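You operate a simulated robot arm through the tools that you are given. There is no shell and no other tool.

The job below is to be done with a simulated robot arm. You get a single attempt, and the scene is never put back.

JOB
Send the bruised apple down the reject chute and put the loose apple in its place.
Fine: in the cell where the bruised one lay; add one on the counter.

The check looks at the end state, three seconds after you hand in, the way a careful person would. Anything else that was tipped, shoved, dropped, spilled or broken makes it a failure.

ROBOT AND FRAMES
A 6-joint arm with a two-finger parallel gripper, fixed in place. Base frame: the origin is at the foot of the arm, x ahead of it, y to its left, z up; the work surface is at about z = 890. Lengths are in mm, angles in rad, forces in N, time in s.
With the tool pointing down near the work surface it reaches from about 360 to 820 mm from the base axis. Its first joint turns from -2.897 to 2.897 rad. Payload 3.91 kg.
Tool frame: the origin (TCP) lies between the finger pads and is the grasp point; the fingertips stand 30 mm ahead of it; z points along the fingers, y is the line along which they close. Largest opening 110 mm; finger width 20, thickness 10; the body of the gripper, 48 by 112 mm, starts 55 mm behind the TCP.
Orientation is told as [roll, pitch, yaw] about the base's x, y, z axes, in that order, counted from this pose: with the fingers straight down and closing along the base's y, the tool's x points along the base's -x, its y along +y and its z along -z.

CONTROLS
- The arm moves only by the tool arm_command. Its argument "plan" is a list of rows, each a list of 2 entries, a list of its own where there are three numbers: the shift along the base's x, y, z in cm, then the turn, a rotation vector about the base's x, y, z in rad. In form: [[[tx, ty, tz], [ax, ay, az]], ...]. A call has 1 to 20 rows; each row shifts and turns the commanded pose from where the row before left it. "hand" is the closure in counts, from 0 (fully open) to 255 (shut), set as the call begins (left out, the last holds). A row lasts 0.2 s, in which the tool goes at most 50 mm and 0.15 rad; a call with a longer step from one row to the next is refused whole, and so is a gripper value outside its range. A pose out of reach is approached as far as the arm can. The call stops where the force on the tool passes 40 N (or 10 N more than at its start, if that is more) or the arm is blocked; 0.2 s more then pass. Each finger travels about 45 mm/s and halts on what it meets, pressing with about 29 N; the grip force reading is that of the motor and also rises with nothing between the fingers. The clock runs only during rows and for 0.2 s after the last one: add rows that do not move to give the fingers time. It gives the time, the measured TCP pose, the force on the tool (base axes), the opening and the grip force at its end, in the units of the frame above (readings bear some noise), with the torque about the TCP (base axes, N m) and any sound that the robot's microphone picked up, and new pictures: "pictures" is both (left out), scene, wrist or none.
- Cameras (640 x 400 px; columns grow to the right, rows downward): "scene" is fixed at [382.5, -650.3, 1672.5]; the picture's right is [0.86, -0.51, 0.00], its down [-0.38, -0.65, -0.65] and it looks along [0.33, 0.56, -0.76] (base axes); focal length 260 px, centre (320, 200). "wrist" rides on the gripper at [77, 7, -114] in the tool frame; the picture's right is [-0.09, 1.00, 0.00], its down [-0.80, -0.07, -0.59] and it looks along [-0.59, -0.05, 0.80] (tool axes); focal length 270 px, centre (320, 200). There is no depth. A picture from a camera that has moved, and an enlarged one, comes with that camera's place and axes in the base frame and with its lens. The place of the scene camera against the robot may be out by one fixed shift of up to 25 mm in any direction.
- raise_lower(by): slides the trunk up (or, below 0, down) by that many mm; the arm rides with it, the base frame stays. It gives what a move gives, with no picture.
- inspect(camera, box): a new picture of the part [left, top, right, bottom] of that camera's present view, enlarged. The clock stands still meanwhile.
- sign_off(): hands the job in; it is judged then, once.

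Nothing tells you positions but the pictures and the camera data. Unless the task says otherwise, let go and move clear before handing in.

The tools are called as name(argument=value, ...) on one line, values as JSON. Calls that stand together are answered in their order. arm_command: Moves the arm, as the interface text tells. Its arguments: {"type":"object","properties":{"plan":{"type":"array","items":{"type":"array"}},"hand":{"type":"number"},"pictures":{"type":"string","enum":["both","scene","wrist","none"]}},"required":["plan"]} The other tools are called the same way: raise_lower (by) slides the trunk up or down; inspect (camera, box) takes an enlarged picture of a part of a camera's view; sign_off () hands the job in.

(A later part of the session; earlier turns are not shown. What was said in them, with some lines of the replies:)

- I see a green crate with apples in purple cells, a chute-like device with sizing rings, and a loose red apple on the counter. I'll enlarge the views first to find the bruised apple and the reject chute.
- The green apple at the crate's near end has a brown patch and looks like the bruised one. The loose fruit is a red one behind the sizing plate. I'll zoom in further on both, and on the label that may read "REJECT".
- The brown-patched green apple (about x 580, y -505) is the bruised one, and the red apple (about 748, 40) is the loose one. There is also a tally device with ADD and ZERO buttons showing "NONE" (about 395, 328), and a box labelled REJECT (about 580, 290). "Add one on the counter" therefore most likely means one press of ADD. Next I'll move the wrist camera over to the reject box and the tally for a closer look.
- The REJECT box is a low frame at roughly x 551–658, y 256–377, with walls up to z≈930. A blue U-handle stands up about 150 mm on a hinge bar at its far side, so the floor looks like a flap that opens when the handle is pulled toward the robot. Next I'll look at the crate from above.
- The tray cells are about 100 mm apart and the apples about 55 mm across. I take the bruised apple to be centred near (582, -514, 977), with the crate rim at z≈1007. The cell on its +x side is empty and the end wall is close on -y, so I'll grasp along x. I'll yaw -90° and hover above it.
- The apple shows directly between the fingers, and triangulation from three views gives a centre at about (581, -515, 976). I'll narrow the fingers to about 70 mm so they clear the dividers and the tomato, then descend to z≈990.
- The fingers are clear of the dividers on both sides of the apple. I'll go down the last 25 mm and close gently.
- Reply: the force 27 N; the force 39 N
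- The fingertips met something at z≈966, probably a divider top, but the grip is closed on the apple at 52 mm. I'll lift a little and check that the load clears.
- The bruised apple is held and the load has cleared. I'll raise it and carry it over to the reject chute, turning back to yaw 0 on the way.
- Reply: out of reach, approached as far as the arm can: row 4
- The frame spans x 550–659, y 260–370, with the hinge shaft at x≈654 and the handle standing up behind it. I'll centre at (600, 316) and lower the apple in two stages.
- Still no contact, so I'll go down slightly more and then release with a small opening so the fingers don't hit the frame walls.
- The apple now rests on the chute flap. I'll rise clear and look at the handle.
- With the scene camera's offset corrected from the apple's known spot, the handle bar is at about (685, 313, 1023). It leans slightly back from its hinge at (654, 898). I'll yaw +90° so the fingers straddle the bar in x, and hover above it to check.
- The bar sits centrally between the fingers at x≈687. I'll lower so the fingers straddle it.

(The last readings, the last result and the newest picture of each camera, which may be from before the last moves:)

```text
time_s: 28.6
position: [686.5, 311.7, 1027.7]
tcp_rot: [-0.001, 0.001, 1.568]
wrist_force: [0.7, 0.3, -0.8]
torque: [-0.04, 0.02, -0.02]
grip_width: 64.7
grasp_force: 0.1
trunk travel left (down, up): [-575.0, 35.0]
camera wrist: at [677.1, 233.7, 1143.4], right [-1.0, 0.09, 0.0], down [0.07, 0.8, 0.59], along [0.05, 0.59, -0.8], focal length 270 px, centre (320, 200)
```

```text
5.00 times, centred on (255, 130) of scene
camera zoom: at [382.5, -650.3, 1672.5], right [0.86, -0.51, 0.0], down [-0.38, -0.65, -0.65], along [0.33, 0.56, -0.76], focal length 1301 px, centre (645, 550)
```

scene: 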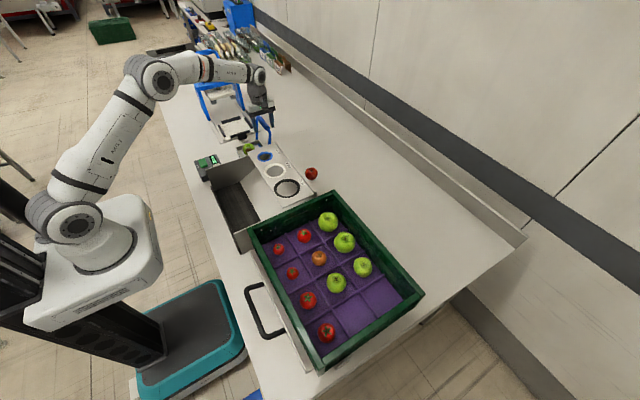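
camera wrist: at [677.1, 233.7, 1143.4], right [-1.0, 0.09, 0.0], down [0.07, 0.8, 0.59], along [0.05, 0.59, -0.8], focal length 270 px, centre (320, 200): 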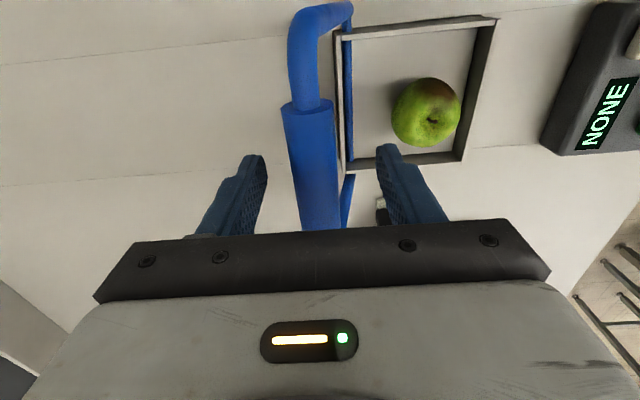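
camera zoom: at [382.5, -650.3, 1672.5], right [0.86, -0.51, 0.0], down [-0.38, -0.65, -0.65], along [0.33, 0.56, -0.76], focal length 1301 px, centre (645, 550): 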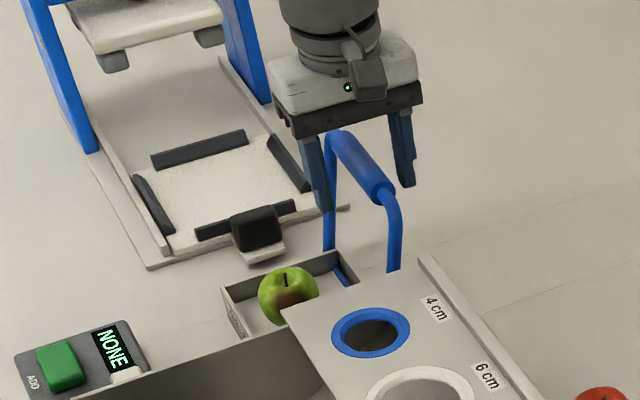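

The fingers straddle the bar. I'll pull toward the robot a little to feel how the handle behaves.

arm_command(plan=[[[-1, 0, 0], [0, 0, 0]], [[-1, 0, 0], [0, 0, 0]], [[-1, 0, 0], [0, 0, 0]], [[-1, 0, 0], [0, 0, 0]], [[-1, 0, 0], [0, 0, 0]], [[0, 0, 0], [0, 0, 0]]])

inspect(camera="scene", box=[210, 90, 300, 170])

```text
time_s: 30.0
position: [635.7, 311.7, 1027.9]
tcp_rot: [0.001, 0.0, 1.571]
wrist_force: [1.6, -0.3, -0.4]
torque: [-0.01, 0.0, 0.03]
grip_width: 65.3
grasp_force: 0.6
trunk travel left (down, up): [-575.0, 35.0]
camera wrist: at [627.0, 235.4, 1143.6], right [-1.0, 0.09, 0.0], down [0.07, 0.8, 0.59], along [0.05, 0.59, -0.8], focal length 270 px, centre (320, 200)
```

scene: 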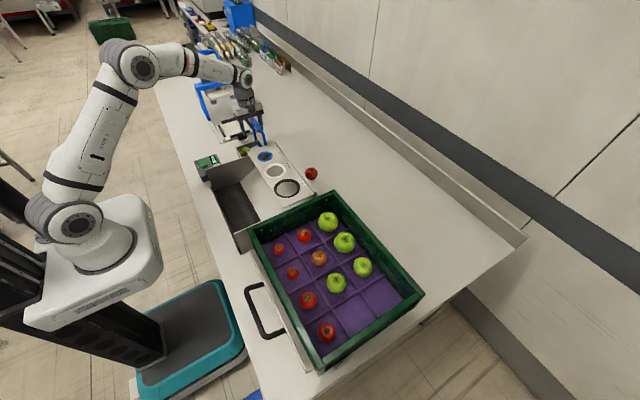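
wrist: 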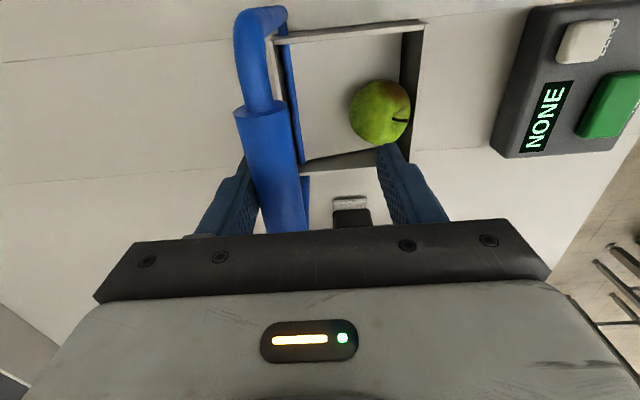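

```text
5.00 times, centred on (255, 130) of scene
camera zoom: at [382.5, -650.3, 1672.5], right [0.86, -0.51, 0.0], down [-0.38, -0.65, -0.65], along [0.33, 0.56, -0.76], focal length 1301 px, centre (645, 550)
```

zoom: 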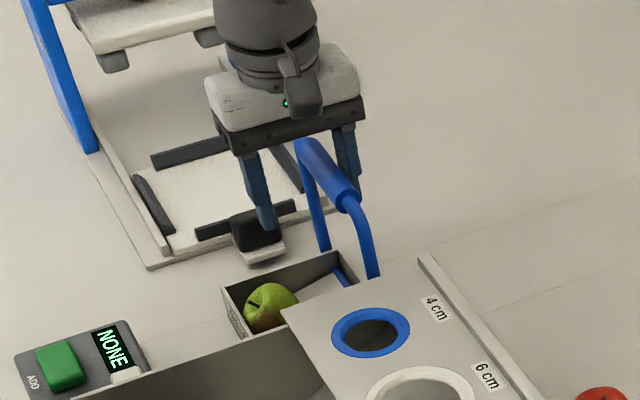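

The flap tilts with only light force and the apple is rolling toward the opening. I'll keep pulling along the arc.

arm_command(plan=[[[-1, 0, -0.1], [0, 0, 0]], [[-1, 0, -0.1], [0, 0, 0]], [[-1, 0, -0.1], [0, 0, 0]], [[-1, 0, -0.1], [0, 0, 0]], [[-1, 0, -0.4], [0, 0, 0]], [[-1, 0, -0.4], [0, 0, 0]], [[-1, 0, -0.5], [0, 0, 0]], [[-1, 0, -0.6], [0, 0, 0]], [[-1, 0, -0.7], [0, 0, 0]], [[-0.7, 0, -0.6], [0, 0, 0]], [[0, 0, 0], [0, 0, 0]], [[0, 0, 0], [0, 0, 0]]])

inspect(camera="scene", box=[210, 90, 300, 170])

```text
time_s: 32.6
position: [538.6, 313.2, 992.5]
tcp_rot: [0.0, 0.001, 1.57]
wrist_force: [3.3, 0.9, 0.8]
torque: [0.04, -0.1, 0.0]
grip_width: 66.2
grasp_force: 1.4
trunk travel left (down, up): [-575.0, 35.0]
camera wrist: at [531.1, 235.6, 1107.2], right [-1.0, 0.09, 0.0], down [0.07, 0.8, 0.59], along [0.05, 0.59, -0.8], focal length 270 px, centre (320, 200)
```

scene: 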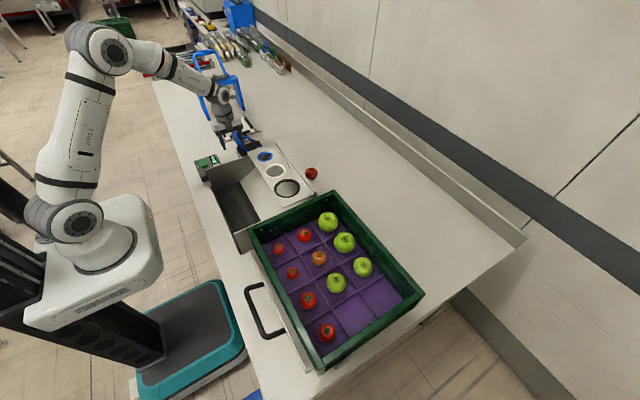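
wrist: 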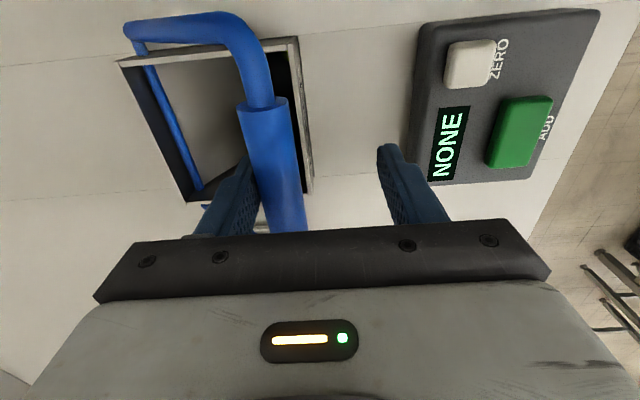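

```text
5.00 times, centred on (255, 130) of scene
camera zoom: at [382.5, -650.3, 1672.5], right [0.86, -0.51, 0.0], down [-0.38, -0.65, -0.65], along [0.33, 0.56, -0.76], focal length 1301 px, centre (645, 550)
```

zoom: 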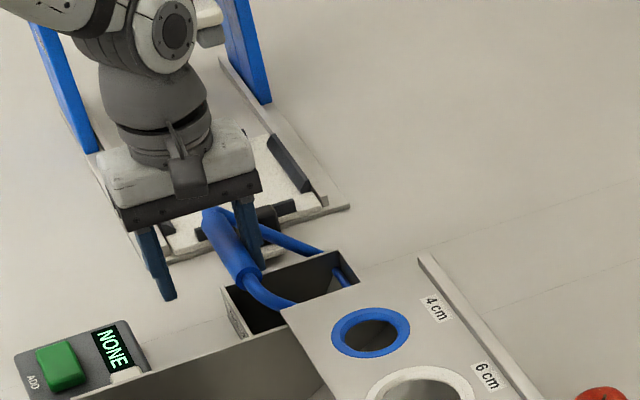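

The flap is wide open and the apple has left it. I'll return the handle along the same arc.

arm_command(plan=[[[1, 0, 0.9], [0, 0, 0]], [[1, 0, 0.8], [0, 0, 0]], [[1, 0, 0.6], [0, 0, 0]], [[1, 0, 0.5], [0, 0, 0]], [[1, 0, 0.4], [0, 0, 0]], [[1, 0, 0.3], [0, 0, 0]], [[1, 0, 0.1], [0, 0, 0]], [[1, 0, 0], [0, 0, 0]], [[1, 0, 0], [0, 0, 0]], [[1, 0, 0], [0, 0, 0]], [[1, 0, 0], [0, 0, 0]], [[1, 0, 0], [0, 0, 0]], [[1, 0, 0], [0, 0, 0]], [[1, 0, 0], [0, 0, 0]], [[0.8, 0, 0], [0, 0, 0]], [[0, 0, 0], [0, 0, 0]]])

inspect(camera="scene", box=[210, 90, 300, 170])

```text
time_s: 36.0
position: [686.4, 311.3, 1029.1]
tcp_rot: [-0.001, 0.0, 1.569]
wrist_force: [-0.2, 1.5, 0.3]
torque: [0.0, -0.01, -0.01]
grip_width: 64.8
grasp_force: 0.0
trunk travel left (down, up): [-575.0, 35.0]
camera wrist: at [678.3, 233.1, 1143.9], right [-1.0, 0.09, 0.0], down [0.07, 0.8, 0.59], along [0.05, 0.59, -0.8], focal length 270 px, centre (320, 200)
```

scene: 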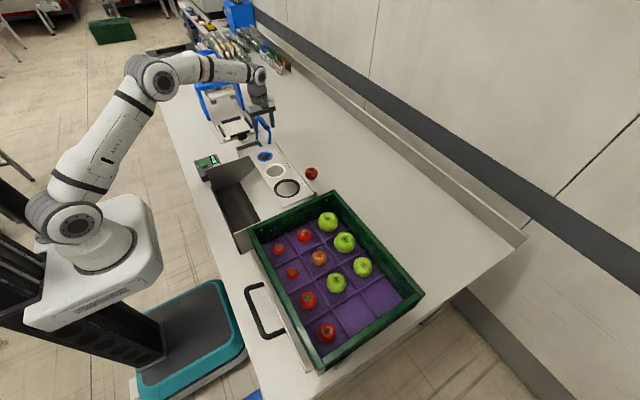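
wrist: 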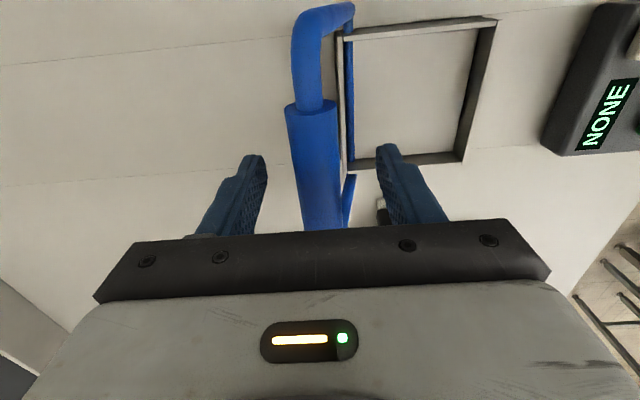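

```text
5.00 times, centred on (255, 130) of scene
camera zoom: at [382.5, -650.3, 1672.5], right [0.86, -0.51, 0.0], down [-0.38, -0.65, -0.65], along [0.33, 0.56, -0.76], focal length 1301 px, centre (645, 550)
```

zoom: 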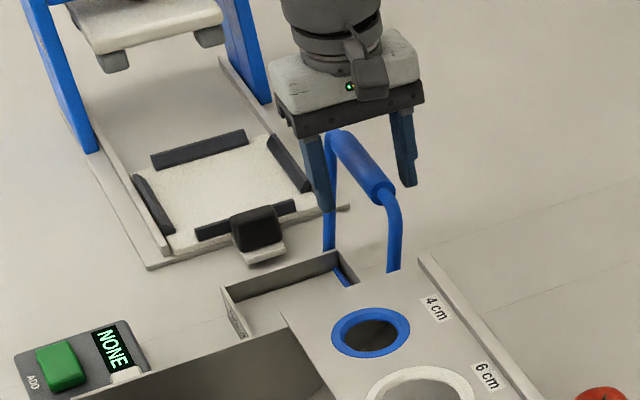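

The flap is closed again and empty, with the handle back in place on its own. Next I'll raise and move toward the loose apple near (765, 45), turning back to yaw 0.

arm_command(plan=[[[0, 0, 4.5], [0, 0, 0]], [[0, 0, 4.5], [0, 0, 0]], [[0, 0, 3.5], [0, 0, 0]], [[0, -2.4, 0], [0, 0, -0.143]], [[0, -2.4, 0], [0, 0, -0.143]], [[0, -2.4, 0], [0, 0, -0.143]], [[0, -2.4, 0], [0, 0, -0.143]], [[0, -2.4, 0], [0, 0, -0.143]], [[0, -2.4, 0], [0, 0, -0.143]], [[0, -2.4, 0], [0, 0, -0.143]], [[0, -2.4, 0], [0, 0, -0.143]], [[0, -2.4, 0], [0, 0, -0.143]], [[0, -2.4, 0], [0, 0, -0.143]], [[0, -2.4, 0], [0, 0, -0.139]], [[0, 0, 0], [0, 0, 0]], [[0, 0, 0], [0, 0, 0]]])

inspect(camera="wrist", box=[220, 20, 440, 220])

```text
time_s: 39.4
position: [686.0, 47.5, 1153.4]
tcp_rot: [0.0, 0.001, -0.001]
wrist_force: [0.1, -0.3, -0.1]
torque: [0.0, 0.0, 0.0]
grip_width: 65.0
grasp_force: 0.2
trunk travel left (down, up): [-575.0, 35.0]
camera wrist: at [608.3, 53.3, 1268.3], right [0.09, 1.0, 0.0], down [0.8, -0.07, 0.59], along [0.59, -0.05, -0.8], focal length 270 px, centre (320, 200)
```

scene: 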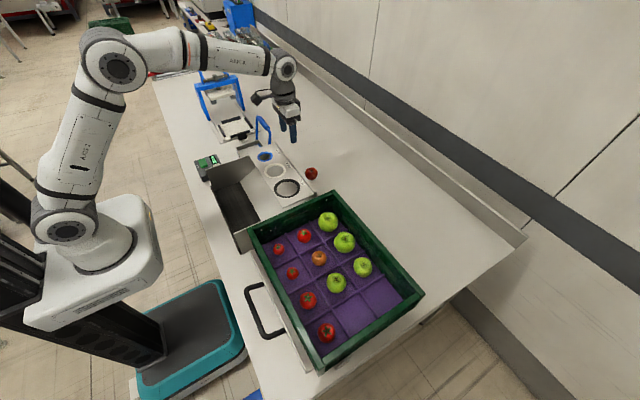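
wrist: 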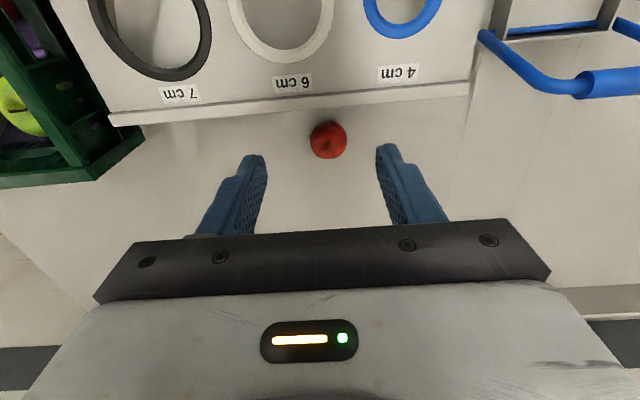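

```text
2.00 times, centred on (330, 120) of wrist
camera zoom: at [608.3, 53.3, 1268.3], right [0.09, 1.0, 0.0], down [0.8, -0.07, 0.59], along [0.59, -0.05, -0.8], focal length 541 px, centre (300, 360)
```

zoom: 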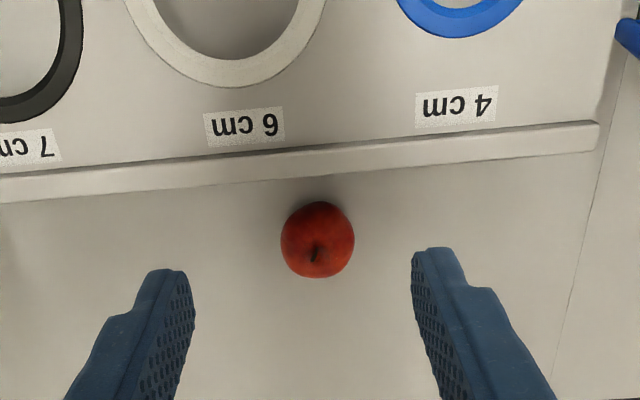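

The loose apple's centre is at about (766, 51, 916), with nothing behind it and the plate edge at or before x≈730. I'll move over it and descend, with the fingers opened to about 85 mm.

arm_command(plan=[[[4, 0.2, 0], [0, 0, 0]], [[4, 0.15, -2], [0, 0, 0]], [[0, 0, -4], [0, 0, 0]], [[0, 0, -4], [0, 0, 0]], [[0, 0, -4], [0, 0, 0]], [[0, 0, 0], [0, 0, 0]]], hand=58)

```text
time_s: 40.8
position: [763.3, 53.5, 1011.4]
tcp_rot: [0.0, 0.0, 0.0]
wrist_force: [0.3, 0.4, -0.9]
torque: [-0.02, 0.01, 0.03]
grip_width: 85.0
grasp_force: 0.1
trunk travel left (down, up): [-575.0, 35.0]
camera wrist: at [685.6, 58.5, 1127.0], right [0.09, 1.0, 0.0], down [0.8, -0.07, 0.59], along [0.59, -0.05, -0.8], focal length 270 px, centre (320, 200)
```

scene: 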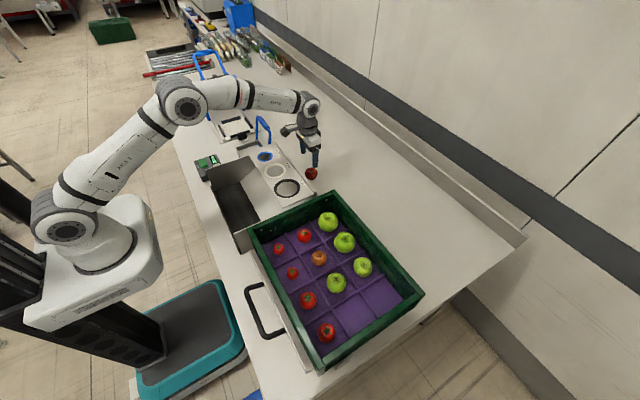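
wrist: 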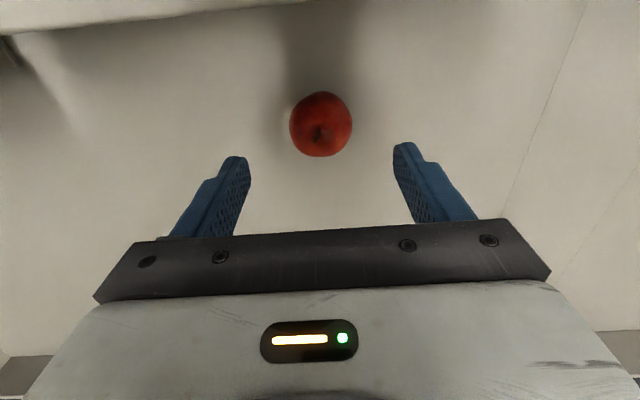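

arm_command(plan=[[[0.2, -0.1, -2.5], [0, 0, 0]], [[0, 0, -2.5], [0, 0, 0]], [[0, 0, -1.7], [0, 0, 0]], [[0, 0, -1.0], [0, 0, 0]], [[0, 0, 0], [0, 0, 0]]])

```text
time_s: 42.0
position: [767.6, 52.1, 936.2]
tcp_rot: [0.0, 0.0, 0.0]
wrist_force: [-0.1, -0.5, -0.4]
torque: [0.02, 0.0, 0.02]
grip_width: 85.1
grasp_force: 0.0
trunk travel left (down, up): [-575.0, 35.0]
camera wrist: at [689.4, 57.1, 1051.7], right [0.09, 1.0, 0.0], down [0.8, -0.07, 0.59], along [0.59, -0.05, -0.8], focal length 270 px, centre (320, 200)
```

scene: 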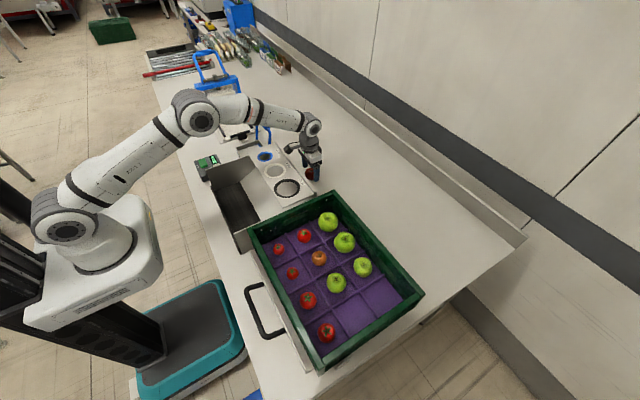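
wrist: 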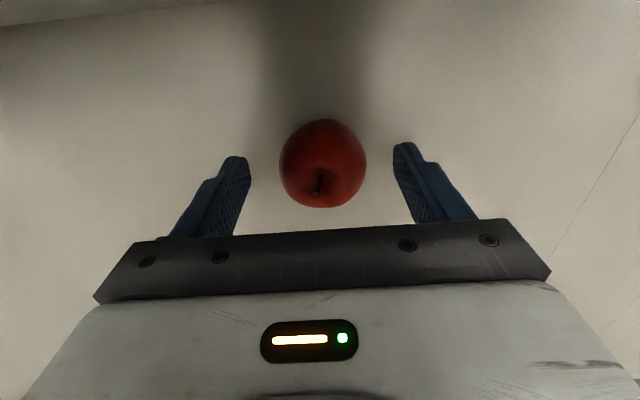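

Well centred. I'll close on it, lift slightly and check.

arm_command(plan=[[[0, 0, 0], [0, 0, 0]], [[0, 0, 0], [0, 0, 0]], [[0, 0, 0], [0, 0, 0]], [[0, 0, 0], [0, 0, 0]], [[0, 0, 0], [0, 0, 0]]], hand=150, pictures="none")

arm_command(plan=[[[0, 0, 1], [0, 0, 0]], [[0, 0, 2.5], [0, 0, 0]], [[0, 0, 4], [0, 0, 0]], [[0, 0, 4], [0, 0, 0]], [[0, 0, 4], [0, 0, 0]], [[0, 0, 4], [0, 0, 0]], [[0, 0, 3], [0, 0, 0]], [[0, 0, 0], [0, 0, 0]]])

```text
time_s: 43.2
position: [767.6, 50.2, 937.4]
tcp_rot: [0.001, -0.001, -0.002]
wrist_force: [0.3, 0.0, -0.6]
torque: [0.0, 0.03, 0.0]
grip_width: 51.7
grasp_force: 28.8
trunk travel left (down, up): [-575.0, 35.0]
```

```text
time_s: 45.0
position: [768.4, 48.8, 1164.1]
tcp_rot: [0.0, 0.002, 0.0]
wrist_force: [-0.2, 0.4, -1.0]
torque: [-0.01, 0.0, -0.05]
grip_width: 51.8
grasp_force: 29.0
trunk travel left (down, up): [-575.0, 35.0]
camera wrist: at [688.9, 55.4, 1279.3], right [0.09, 1.0, 0.0], down [0.8, -0.07, 0.59], along [0.59, -0.05, -0.8], focal length 270 px, centre (320, 200)
```

scene: 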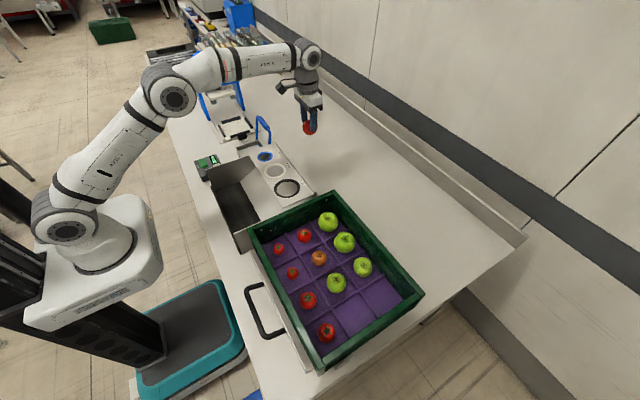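
wrist: 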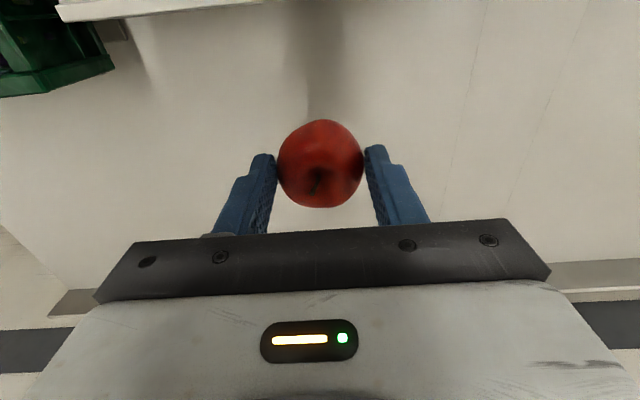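

The loose apple is held. I'll carry it to above the emptied cell, near (577, -512), turning to yaw -90° on the way.

arm_command(plan=[[[-1.2, -2.5, -0.3], [0, 0, -0.098]], [[-1.2, -3.6, -0.3], [0, 0, -0.098]], [[-1.2, -3.6, -0.3], [0, 0, -0.098]], [[-1.2, -3.6, -0.3], [0, 0, -0.098]], [[-1.2, -3.6, -0.3], [0, 0, -0.098]], [[-1.2, -3.6, -0.3], [0, 0, -0.098]], [[-1.2, -3.6, -0.3], [0, 0, -0.098]], [[-1.2, -3.6, -0.3], [0, 0, -0.098]], [[-1.2, -3.6, -0.3], [0, 0, -0.098]], [[-1.2, -3.6, -0.3], [0, 0, -0.098]], [[-1.2, -3.6, -0.3], [0, 0, -0.098]], [[-1.2, -3.6, -0.3], [0, 0, -0.098]], [[-1.2, -3.6, -0.3], [0, 0, -0.098]], [[-1.2, -3.6, -0.3], [0, 0, -0.098]], [[-1.2, -3.6, -0.3], [0, 0, -0.098]], [[-1.2, -3.0, 0], [0, 0, -0.1008]], [[0, 0, 0], [0, 0, 0]], [[0, 0, 0], [0, 0, 0]]])

inspect(camera="wrist", box=[220, 0, 440, 180])

```text
time_s: 48.8
position: [576.1, -507.9, 1116.5]
tcp_rot: [0.001, 0.002, -1.569]
wrist_force: [0.2, 0.0, -1.1]
torque: [0.0, -0.01, -0.01]
grip_width: 51.7
grasp_force: 28.7
trunk travel left (down, up): [-575.0, 35.0]
camera wrist: at [581.9, -431.3, 1231.6], right [1.0, -0.09, 0.0], down [-0.07, -0.8, 0.59], along [-0.05, -0.59, -0.8], focal length 270 px, centre (320, 200)
```

scene: 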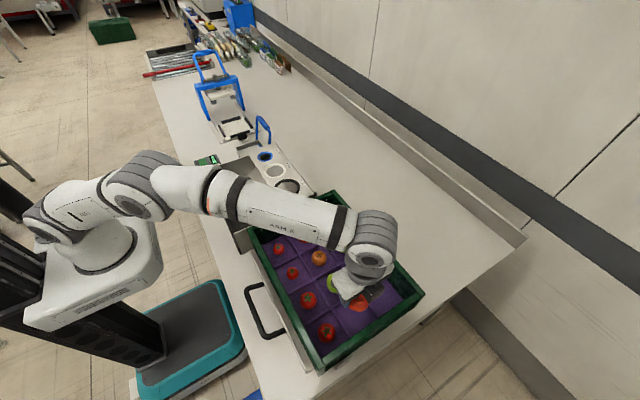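
wrist: 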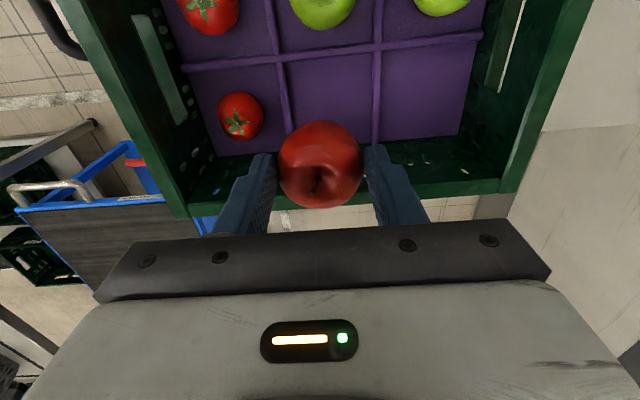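

```text
2.22 times, centred on (330, 90) of wrist
camera zoom: at [581.9, -431.3, 1231.6], right [1.0, -0.09, 0.0], down [-0.07, -0.8, 0.59], along [-0.05, -0.59, -0.8], focal length 601 px, centre (298, 444)
```

zoom: 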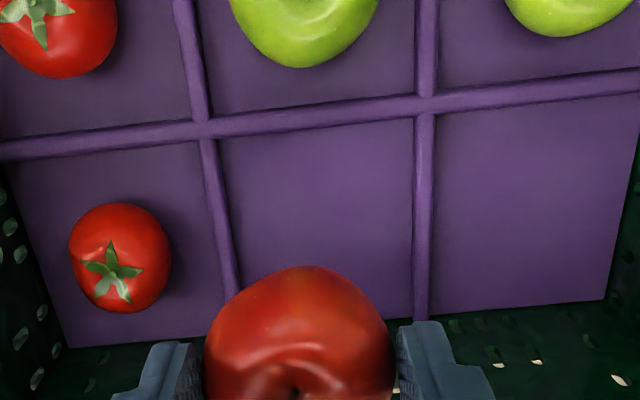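

The cell's dividers measure at x≈540 and 630, so its centre is about (585, -517). I'll align there and lower partway.

arm_command(plan=[[[0.9, -0.85, 0], [0, 0, 0]], [[0, 0, -2.5], [0, 0, 0]], [[0, 0, -2.5], [0, 0, 0]], [[0, 0, -2.5], [0, 0, 0]], [[0, 0, 0], [0, 0, 0]]])

inspect(camera="wrist", box=[160, 20, 480, 240])

```text
time_s: 50.0
position: [585.3, -518.5, 1041.2]
tcp_rot: [0.001, 0.0, -1.57]
wrist_force: [0.7, -0.1, -0.3]
torque: [0.0, -0.02, -0.03]
grip_width: 51.8
grasp_force: 28.8
trunk travel left (down, up): [-575.0, 35.0]
camera wrist: at [590.9, -441.7, 1155.9], right [1.0, -0.09, 0.0], down [-0.07, -0.8, 0.59], along [-0.05, -0.59, -0.8], focal length 270 px, centre (320, 200)
```

scene: 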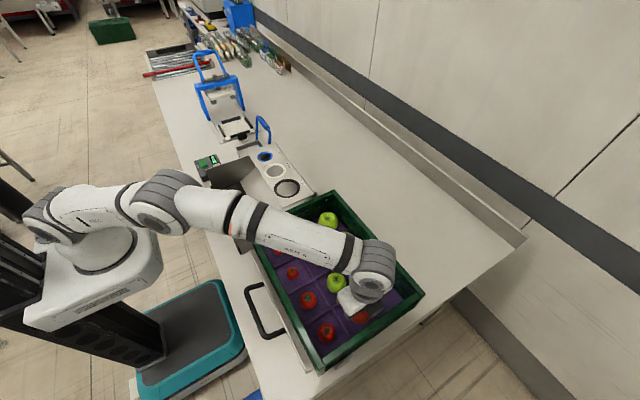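
wrist: 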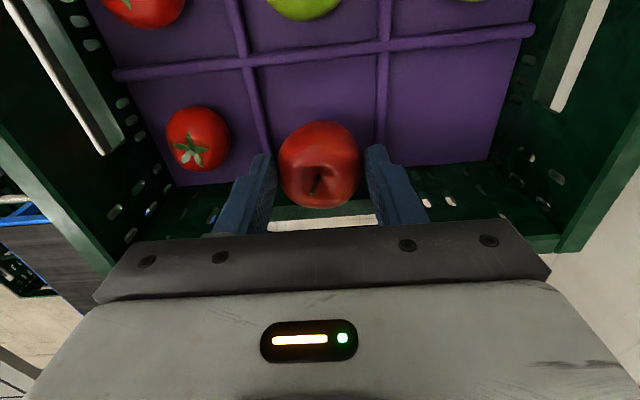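

```text
1.82 times, centred on (320, 130) of wrist
camera zoom: at [590.9, -441.7, 1155.9], right [1.0, -0.09, 0.0], down [-0.07, -0.8, 0.59], along [-0.05, -0.59, -0.8], focal length 491 px, centre (320, 327)
```

zoom: 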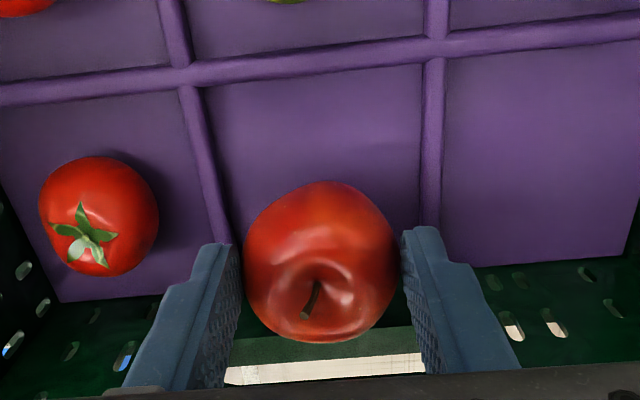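

The alignment is right. I'll lower to just above the tray floor.

arm_command(plan=[[[0, 0.1, -1.5], [0, 0, 0]], [[0, 0, -1.5], [0, 0, 0]], [[0, 0, -0.7], [0, 0, 0]], [[0, 0, -0.4], [0, 0, 0]], [[0, 0, 0], [0, 0, 0]]], pictures="wrist")

```text
time_s: 51.2
position: [583.8, -516.0, 995.5]
tcp_rot: [-0.006, 0.006, -1.569]
wrist_force: [0.5, -0.6, -1.7]
torque: [0.0, -0.01, 0.02]
grip_width: 50.5
grasp_force: 17.9
trunk travel left (down, up): [-575.0, 35.0]
camera wrist: at [589.6, -439.3, 1111.6], right [1.0, -0.09, 0.0], down [-0.07, -0.8, 0.59], along [-0.06, -0.59, -0.81], focal length 270 px, centre (320, 200)
```

wrist: 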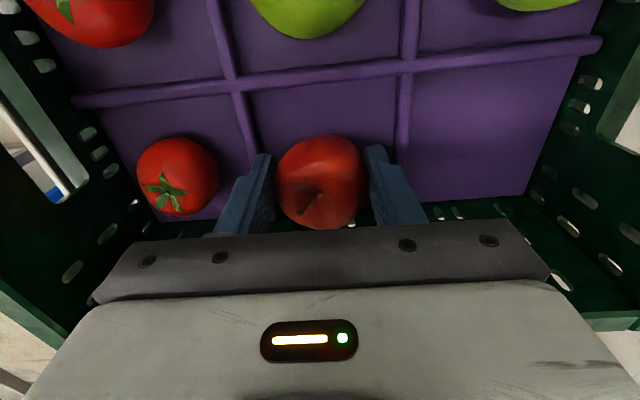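

arm_command(plan=[[[0, 0, 0], [0, 0, 0]], [[0, 0, 0], [0, 0, 0]]])

inspect(camera="wrist", box=[160, 20, 480, 240])

```text
time_s: 51.8
position: [584.7, -516.5, 1000.0]
tcp_rot: [0.0, 0.0, -1.569]
wrist_force: [0.7, 0.9, -0.6]
torque: [-0.01, -0.03, -0.02]
grip_width: 50.1
grasp_force: 28.7
trunk travel left (down, up): [-575.0, 35.0]
camera wrist: at [590.4, -440.1, 1114.7], right [1.0, -0.09, 0.0], down [-0.07, -0.8, 0.59], along [-0.05, -0.59, -0.8], focal length 270 px, centre (320, 200)
```

scene: 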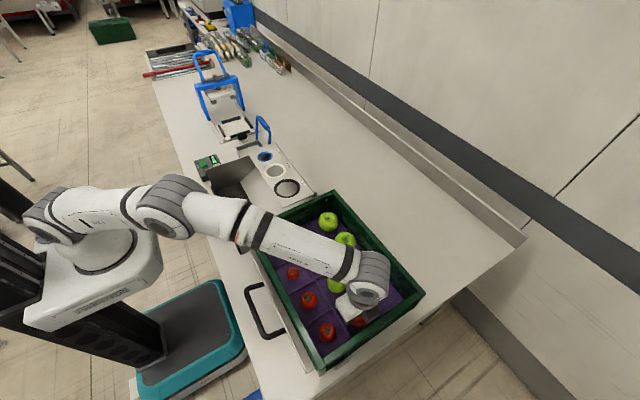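
wrist: 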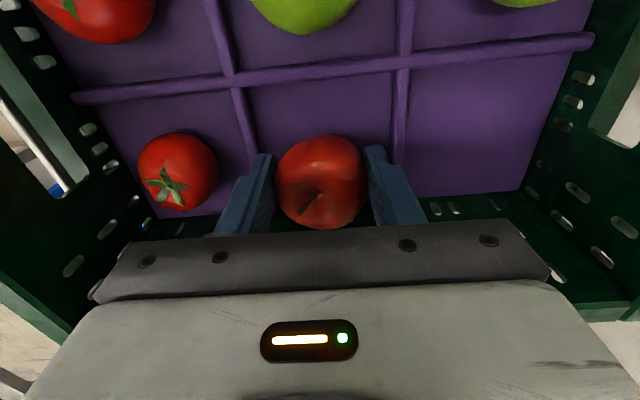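

```text
1.82 times, centred on (320, 130) of wrist
camera zoom: at [590.4, -440.1, 1114.7], right [1.0, -0.09, 0.0], down [-0.07, -0.8, 0.59], along [-0.05, -0.59, -0.8], focal length 491 px, centre (320, 327)
```

zoom: 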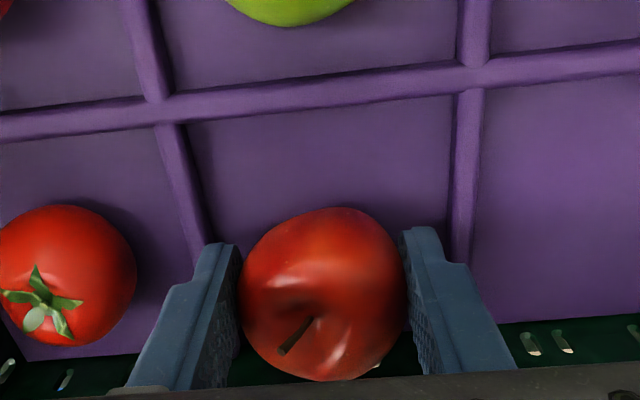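

The apple touched the tray and slid up slightly in the grip, so it is now resting on the cell floor. I'll release with a small opening.

arm_command(plan=[[[0, 0, 0], [0, 0, 0]], [[0, 0, 0], [0, 0, 0]], [[0, 0, 0], [0, 0, 0]], [[0, 0, 0], [0, 0, 0]]], hand=103, pictures="wrist")

```text
time_s: 52.8
position: [583.9, -516.9, 1000.7]
tcp_rot: [0.001, 0.0, -1.569]
wrist_force: [0.5, 0.5, 0.8]
torque: [-0.01, -0.01, -0.01]
grip_width: 65.8
grasp_force: 0.3
trunk travel left (down, up): [-575.0, 35.0]
camera wrist: at [590.3, -440.2, 1115.4], right [1.0, -0.09, 0.0], down [-0.07, -0.8, 0.59], along [-0.05, -0.59, -0.8], focal length 270 px, centre (320, 200)
```

wrist: 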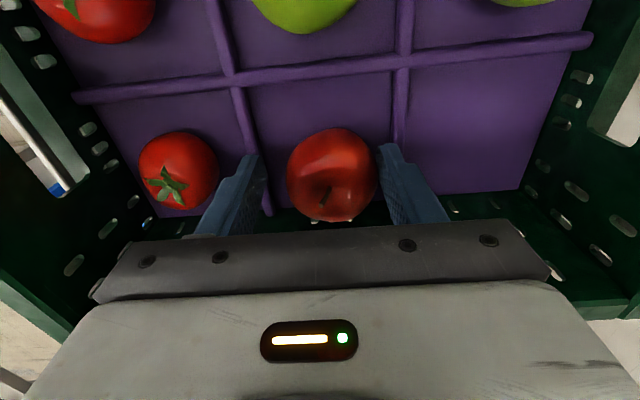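

arm_command(plan=[[[0, 0, 1.5], [0, 0, 0]], [[0, 0, 2.5], [0, 0, 0]], [[0, 0, 3], [0, 0, 0]], [[0, 0, 4], [0, 0, 0]], [[0, 0, 0], [0, 0, 0]]])

inspect(camera="wrist", box=[220, 0, 440, 180])

```text
time_s: 54.0
position: [585.8, -517.4, 1111.8]
tcp_rot: [0.0, 0.0, -1.569]
wrist_force: [-1.0, 0.3, 0.2]
torque: [0.0, -0.01, -0.01]
grip_width: 65.8
grasp_force: 0.1
trunk travel left (down, up): [-575.0, 35.0]
camera wrist: at [591.8, -440.7, 1226.3], right [1.0, -0.09, 0.0], down [-0.07, -0.8, 0.59], along [-0.05, -0.59, -0.8], focal length 270 px, centre (320, 200)
```

scene: 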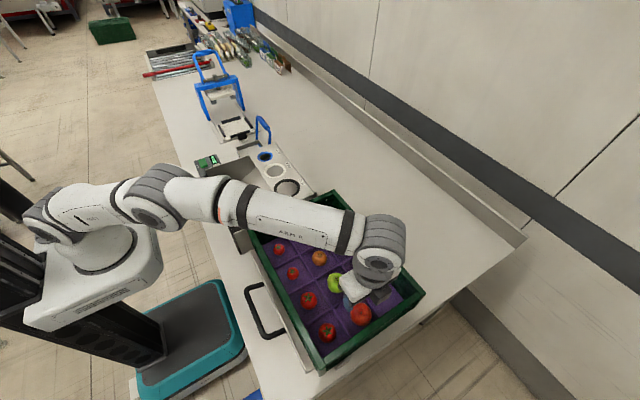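
wrist: 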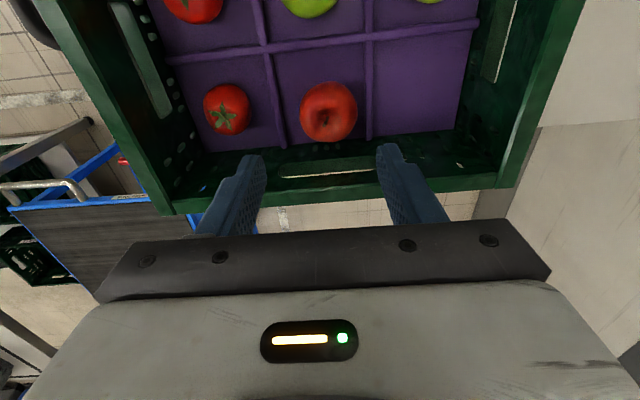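

```text
2.22 times, centred on (330, 90) of wrist
camera zoom: at [591.8, -440.7, 1226.3], right [1.0, -0.09, 0.0], down [-0.07, -0.8, 0.59], along [-0.05, -0.59, -0.8], focal length 601 px, centre (298, 444)
```

zoom: 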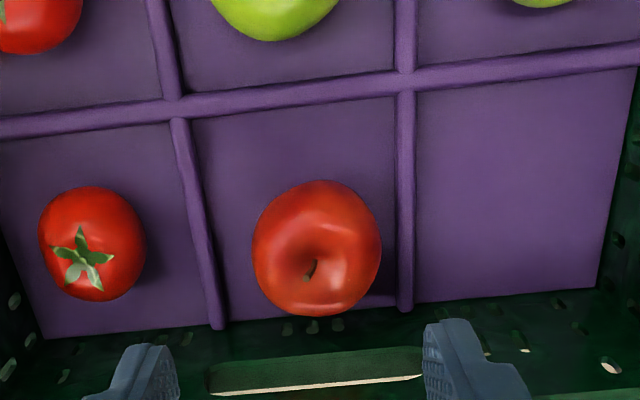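

The red apple sits well inside the vacated cell and everything else in the crate is undisturbed. Next is the tally: I triangulate the ADD button's top at about (397, 325, 927). I'll close the fingers and move above it.

arm_command(plan=[[[-0.5, 2.5, 0.1], [0, 0, 0.0826]], [[-1, 4.5, 0.1], [0, 0, 0.0826]], [[-1, 4.5, 0.1], [0, 0, 0.0826]], [[-1, 4.5, 0.1], [0, 0, 0.0826]], [[-1, 4.5, 0.1], [0, 0, 0.0826]], [[-1, 4.5, 0.1], [0, 0, 0.0826]], [[-1, 4.5, 0.1], [0, 0, 0.0826]], [[-1, 4.5, 0.1], [0, 0, 0.0826]], [[-1, 4.5, 0.1], [0, 0, 0.0826]], [[-1, 4.5, 0.1], [0, 0, 0.0826]], [[-1, 4.5, 0.1], [0, 0, 0.0826]], [[-1, 4.5, 0.1], [0, 0, 0.0826]], [[-1, 4.5, 0.1], [0, 0, 0.0826]], [[-1, 4.5, 0.1], [0, 0, 0.0826]], [[-1, 4.5, 0.1], [0, 0, 0.0826]], [[-1, 4.5, 0.1], [0, 0, 0.0826]], [[-1, 4.5, 0.1], [0, 0, 0.0826]], [[-1, 4.5, 0.1], [0, 0, 0.0826]], [[-1, 4.5, 0], [0, 0, 0.0822]], [[0, 0, 0], [0, 0, 0]]], hand=255)

```text
time_s: 58.2
position: [401.3, 318.4, 1128.6]
tcp_rot: [0.001, -0.001, 0.002]
wrist_force: [-0.1, 0.7, 0.1]
torque: [0.0, 0.04, -0.02]
grip_width: 0.0
grasp_force: 29.1
trunk travel left (down, up): [-575.0, 35.0]
camera wrist: at [322.6, 324.8, 1243.8], right [0.09, 1.0, 0.0], down [0.8, -0.07, 0.59], along [0.59, -0.05, -0.8], focal length 270 px, centre (320, 200)
```

scene: 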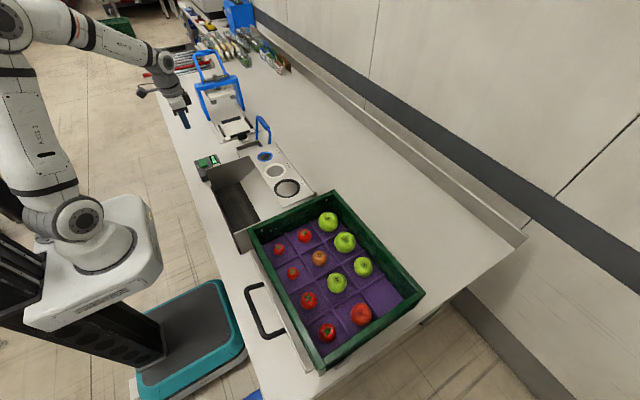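
wrist: 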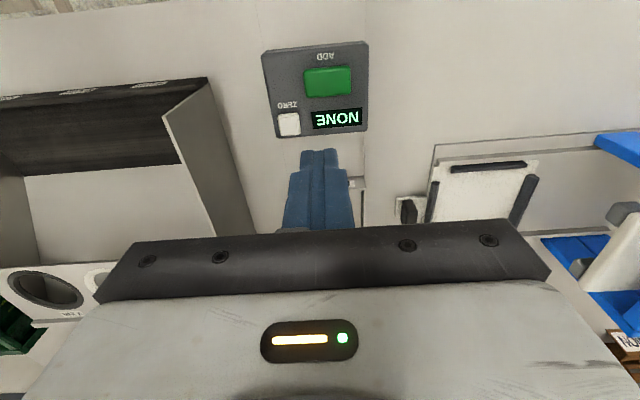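

The ADD button measures at about (396, 327). I'll move over it and lower to just above.

arm_command(plan=[[[-0.5, 0.8, -3], [0, 0, 0]], [[0, 0, -4], [0, 0, 0]], [[0, 0, -4], [0, 0, 0]], [[0, 0, -3.6], [0, 0, 0]], [[0, 0, 0], [0, 0, 0]]])

inspect(camera="wrist", box=[220, 60, 440, 240])

inspect(camera="scene", box=[170, 110, 270, 190])

```text
time_s: 59.4
position: [394.0, 325.5, 983.5]
tcp_rot: [0.0, 0.0, -0.002]
wrist_force: [-0.7, 0.0, 0.2]
torque: [0.03, -0.02, 0.01]
grip_width: 0.0
grasp_force: 29.1
trunk travel left (down, up): [-575.0, 35.0]
camera wrist: at [315.8, 331.9, 1097.3], right [0.09, 1.0, 0.0], down [0.8, -0.07, 0.59], along [0.59, -0.05, -0.8], focal length 270 px, centre (320, 200)
```

scene: 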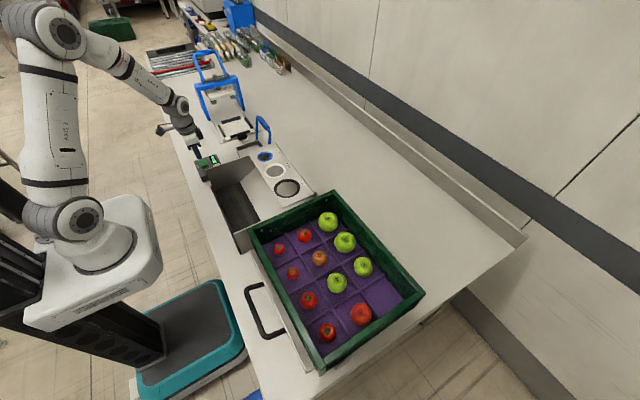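
wrist: 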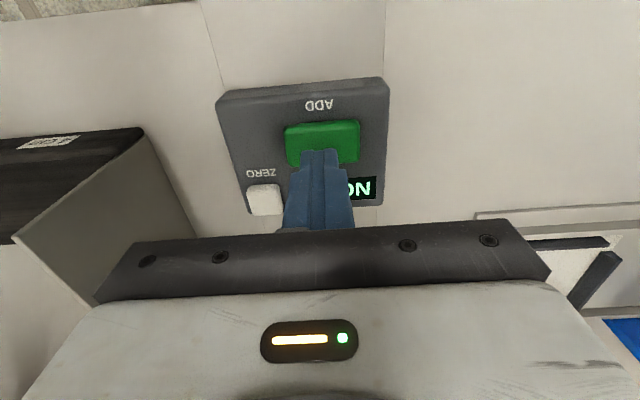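

```text
2.22 times, centred on (330, 150) of wrist
camera zoom: at [315.8, 331.9, 1097.3], right [0.09, 1.0, 0.0], down [0.8, -0.07, 0.59], along [0.59, -0.05, -0.8], focal length 601 px, centre (298, 311)
```

zoom: 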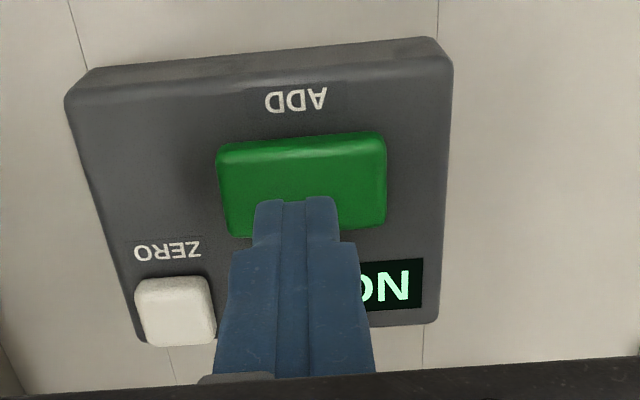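

```text
5.00 times, centred on (220, 150) of scene
camera zoom: at [382.5, -650.3, 1672.5], right [0.86, -0.51, 0.0], down [-0.38, -0.65, -0.65], along [0.33, 0.56, -0.76], focal length 1301 px, centre (820, 450)
```

zoom: 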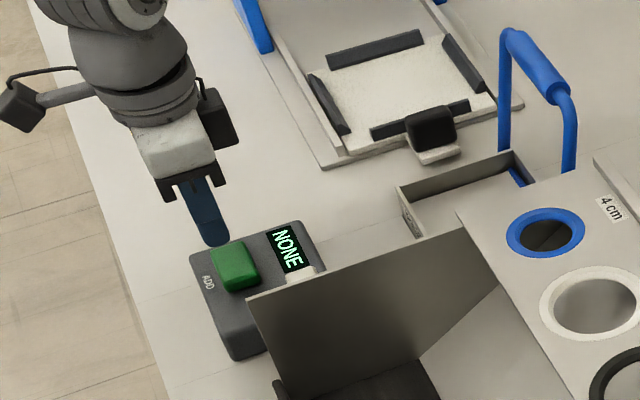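

The fingertips are directly over ADD. I'll press straight down in small steps, and the force limit will stop the move.

arm_command(plan=[[[0, 0, -1.2], [0, 0, 0]], [[0, 0, -0.8], [0, 0, 0]], [[0, 0, -0.2], [0, 0, 0]], [[0, 0, -0.2], [0, 0, 0]], [[0, 0, -0.2], [0, 0, 0]], [[0, 0, -0.2], [0, 0, 0]], [[0, 0, -0.2], [0, 0, 0]], [[0, 0, 0], [0, 0, 0]]])

inspect(camera="scene", box=[170, 110, 270, 190])

```text
time_s: 61.2
position: [394.5, 326.0, 953.0]
tcp_rot: [0.0, -0.001, 0.0]
wrist_force: [0.0, -0.3, 1.9]
torque: [-0.01, -0.02, 0.01]
grip_width: 0.4
grasp_force: 29.1
trunk travel left (down, up): [-575.0, 35.0]
heard: click
camera wrist: at [316.6, 333.1, 1068.1], right [0.09, 1.0, 0.0], down [0.8, -0.07, 0.59], along [0.59, -0.05, -0.8], focal length 270 px, centre (320, 200)
```

scene: 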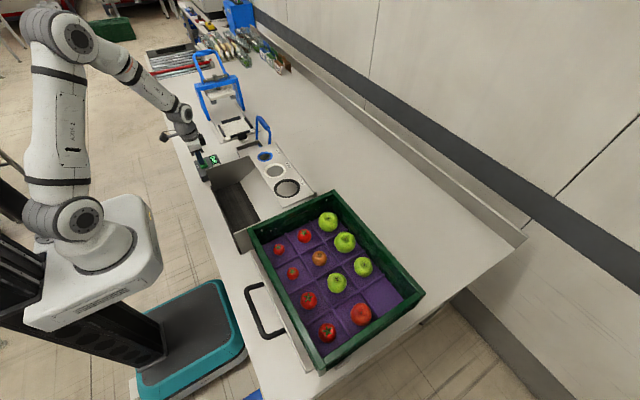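
wrist: 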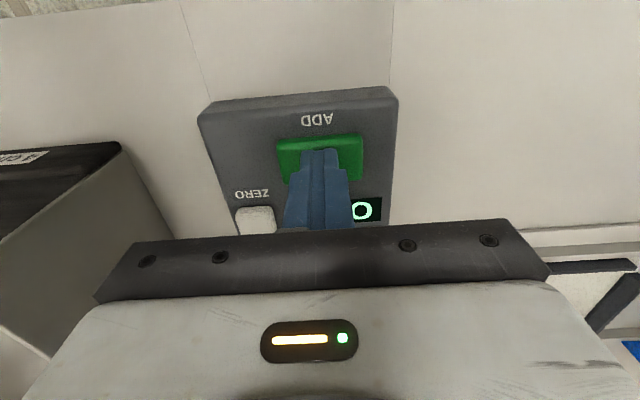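

```text
5.00 times, centred on (220, 150) of scene
camera zoom: at [382.5, -650.3, 1672.5], right [0.86, -0.51, 0.0], down [-0.38, -0.65, -0.65], along [0.33, 0.56, -0.76], focal length 1301 px, centre (820, 450)
```

zoom: 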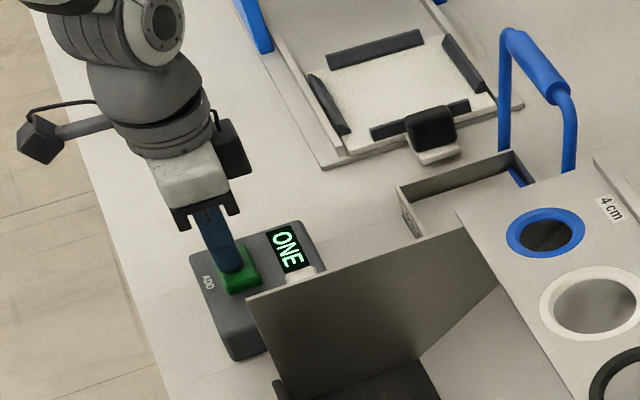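

The microphone heard a click and the display now reads "ONE". I'll lift straight up and clear, then check everything once more.

arm_command(plan=[[[0, 0, 2], [0, 0, 0]], [[0, 0, 4], [0, 0, 0]], [[0, 0, 4.5], [0, 0, 0]], [[0, 0, 4.5], [0, 0, 0]], [[0, 0, 4.5], [0, 0, 0]], [[0, 0, 0], [0, 0, 0]], [[0, 0, 0], [0, 0, 0]]])

inspect(camera="scene", box=[170, 110, 270, 190])

inspect(camera="scene", box=[240, 180, 430, 380])

inspect(camera="wrist", box=[200, 0, 440, 220])

```text
time_s: 62.8
position: [395.1, 328.4, 1147.8]
tcp_rot: [0.0, -0.002, -0.003]
wrist_force: [-0.3, -0.1, -0.5]
torque: [0.0, 0.03, 0.01]
grip_width: 0.1
grasp_force: 29.0
trunk travel left (down, up): [-575.0, 35.0]
camera wrist: at [317.0, 334.7, 1263.1], right [0.09, 1.0, 0.0], down [0.8, -0.07, 0.59], along [0.59, -0.05, -0.8], focal length 270 px, centre (320, 200)
```

scene: 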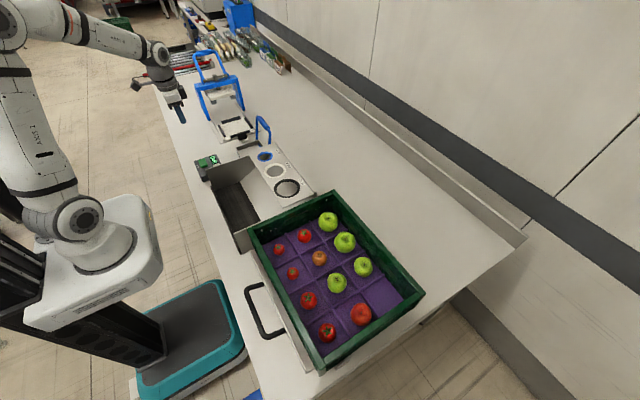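
wrist: 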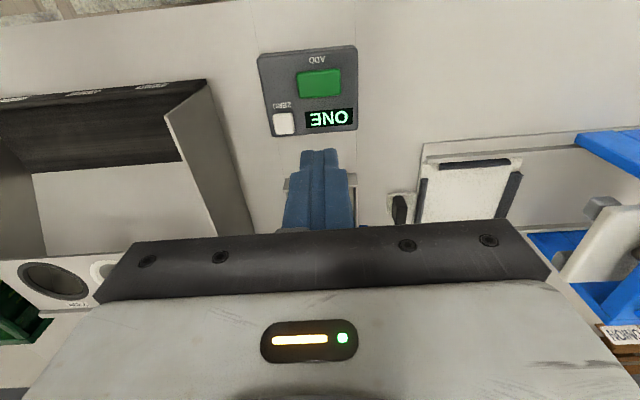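

```text
5.00 times, centred on (220, 150) of scene
camera zoom: at [382.5, -650.3, 1672.5], right [0.86, -0.51, 0.0], down [-0.38, -0.65, -0.65], along [0.33, 0.56, -0.76], focal length 1301 px, centre (820, 450)
```

zoom: 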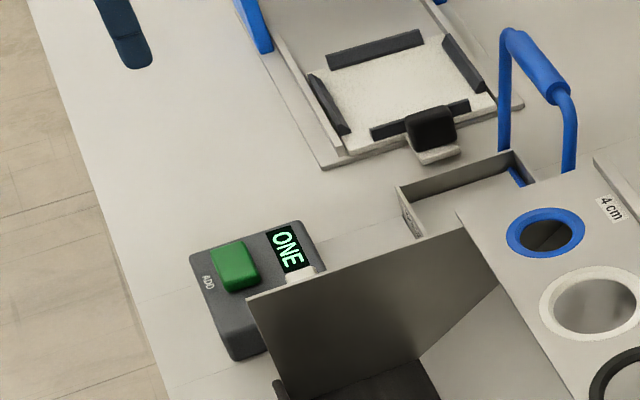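

```text
2.00 times, centred on (335, 280) of scene
camera zoom: at [382.5, -650.3, 1672.5], right [0.86, -0.51, 0.0], down [-0.38, -0.65, -0.65], along [0.33, 0.56, -0.76], focal length 520 px, centre (290, 40)
```

zoom: 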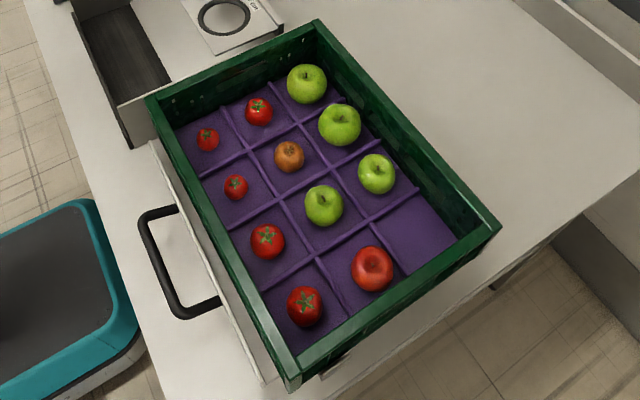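

```text
1.82 times, centred on (320, 110) of wrist
camera zoom: at [317.0, 334.7, 1263.1], right [0.09, 1.0, 0.0], down [0.8, -0.07, 0.59], along [0.59, -0.05, -0.8], focal length 491 px, centre (320, 364)
```

zoom: 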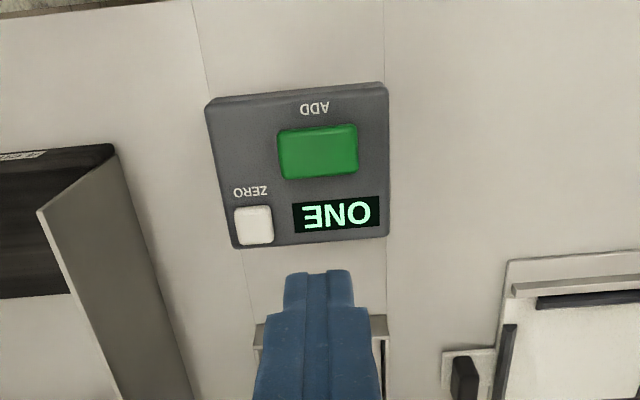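

The bruised apple is down the chute, the red apple is in its cell, the tally reads ONE, and the flap is shut. The crate may have moved a few millimetres when the fingers pressed on a divider, but nothing else looks disturbed and the arm is clear, so I'm handing in.

sign_off()

```text
The job is handed in.
```

The bruised green apple went down the reject chute, and the loose red apple from the counter now sits in the cell it came from. I took "add one on the counter" to mean the tally device, so I pressed ADD once and its display changed from NONE to ONE.

- **Chute:** I set the apple on the flap and pulled the blue handle. The flap was empty and closed afterwards. The apple isn't visible anywhere else in the pictures, but I couldn't see where it ended up below.
- **Crate:** While I was gripping the bruised apple, the fingers pressed on a cell divider with up to about 35 N. The crate may have shifted a few millimetres as a result. The other fruit stayed in its cells and looked undamaged.
- **Handing in:** The gripper was empty and well above the counter when I signed off.
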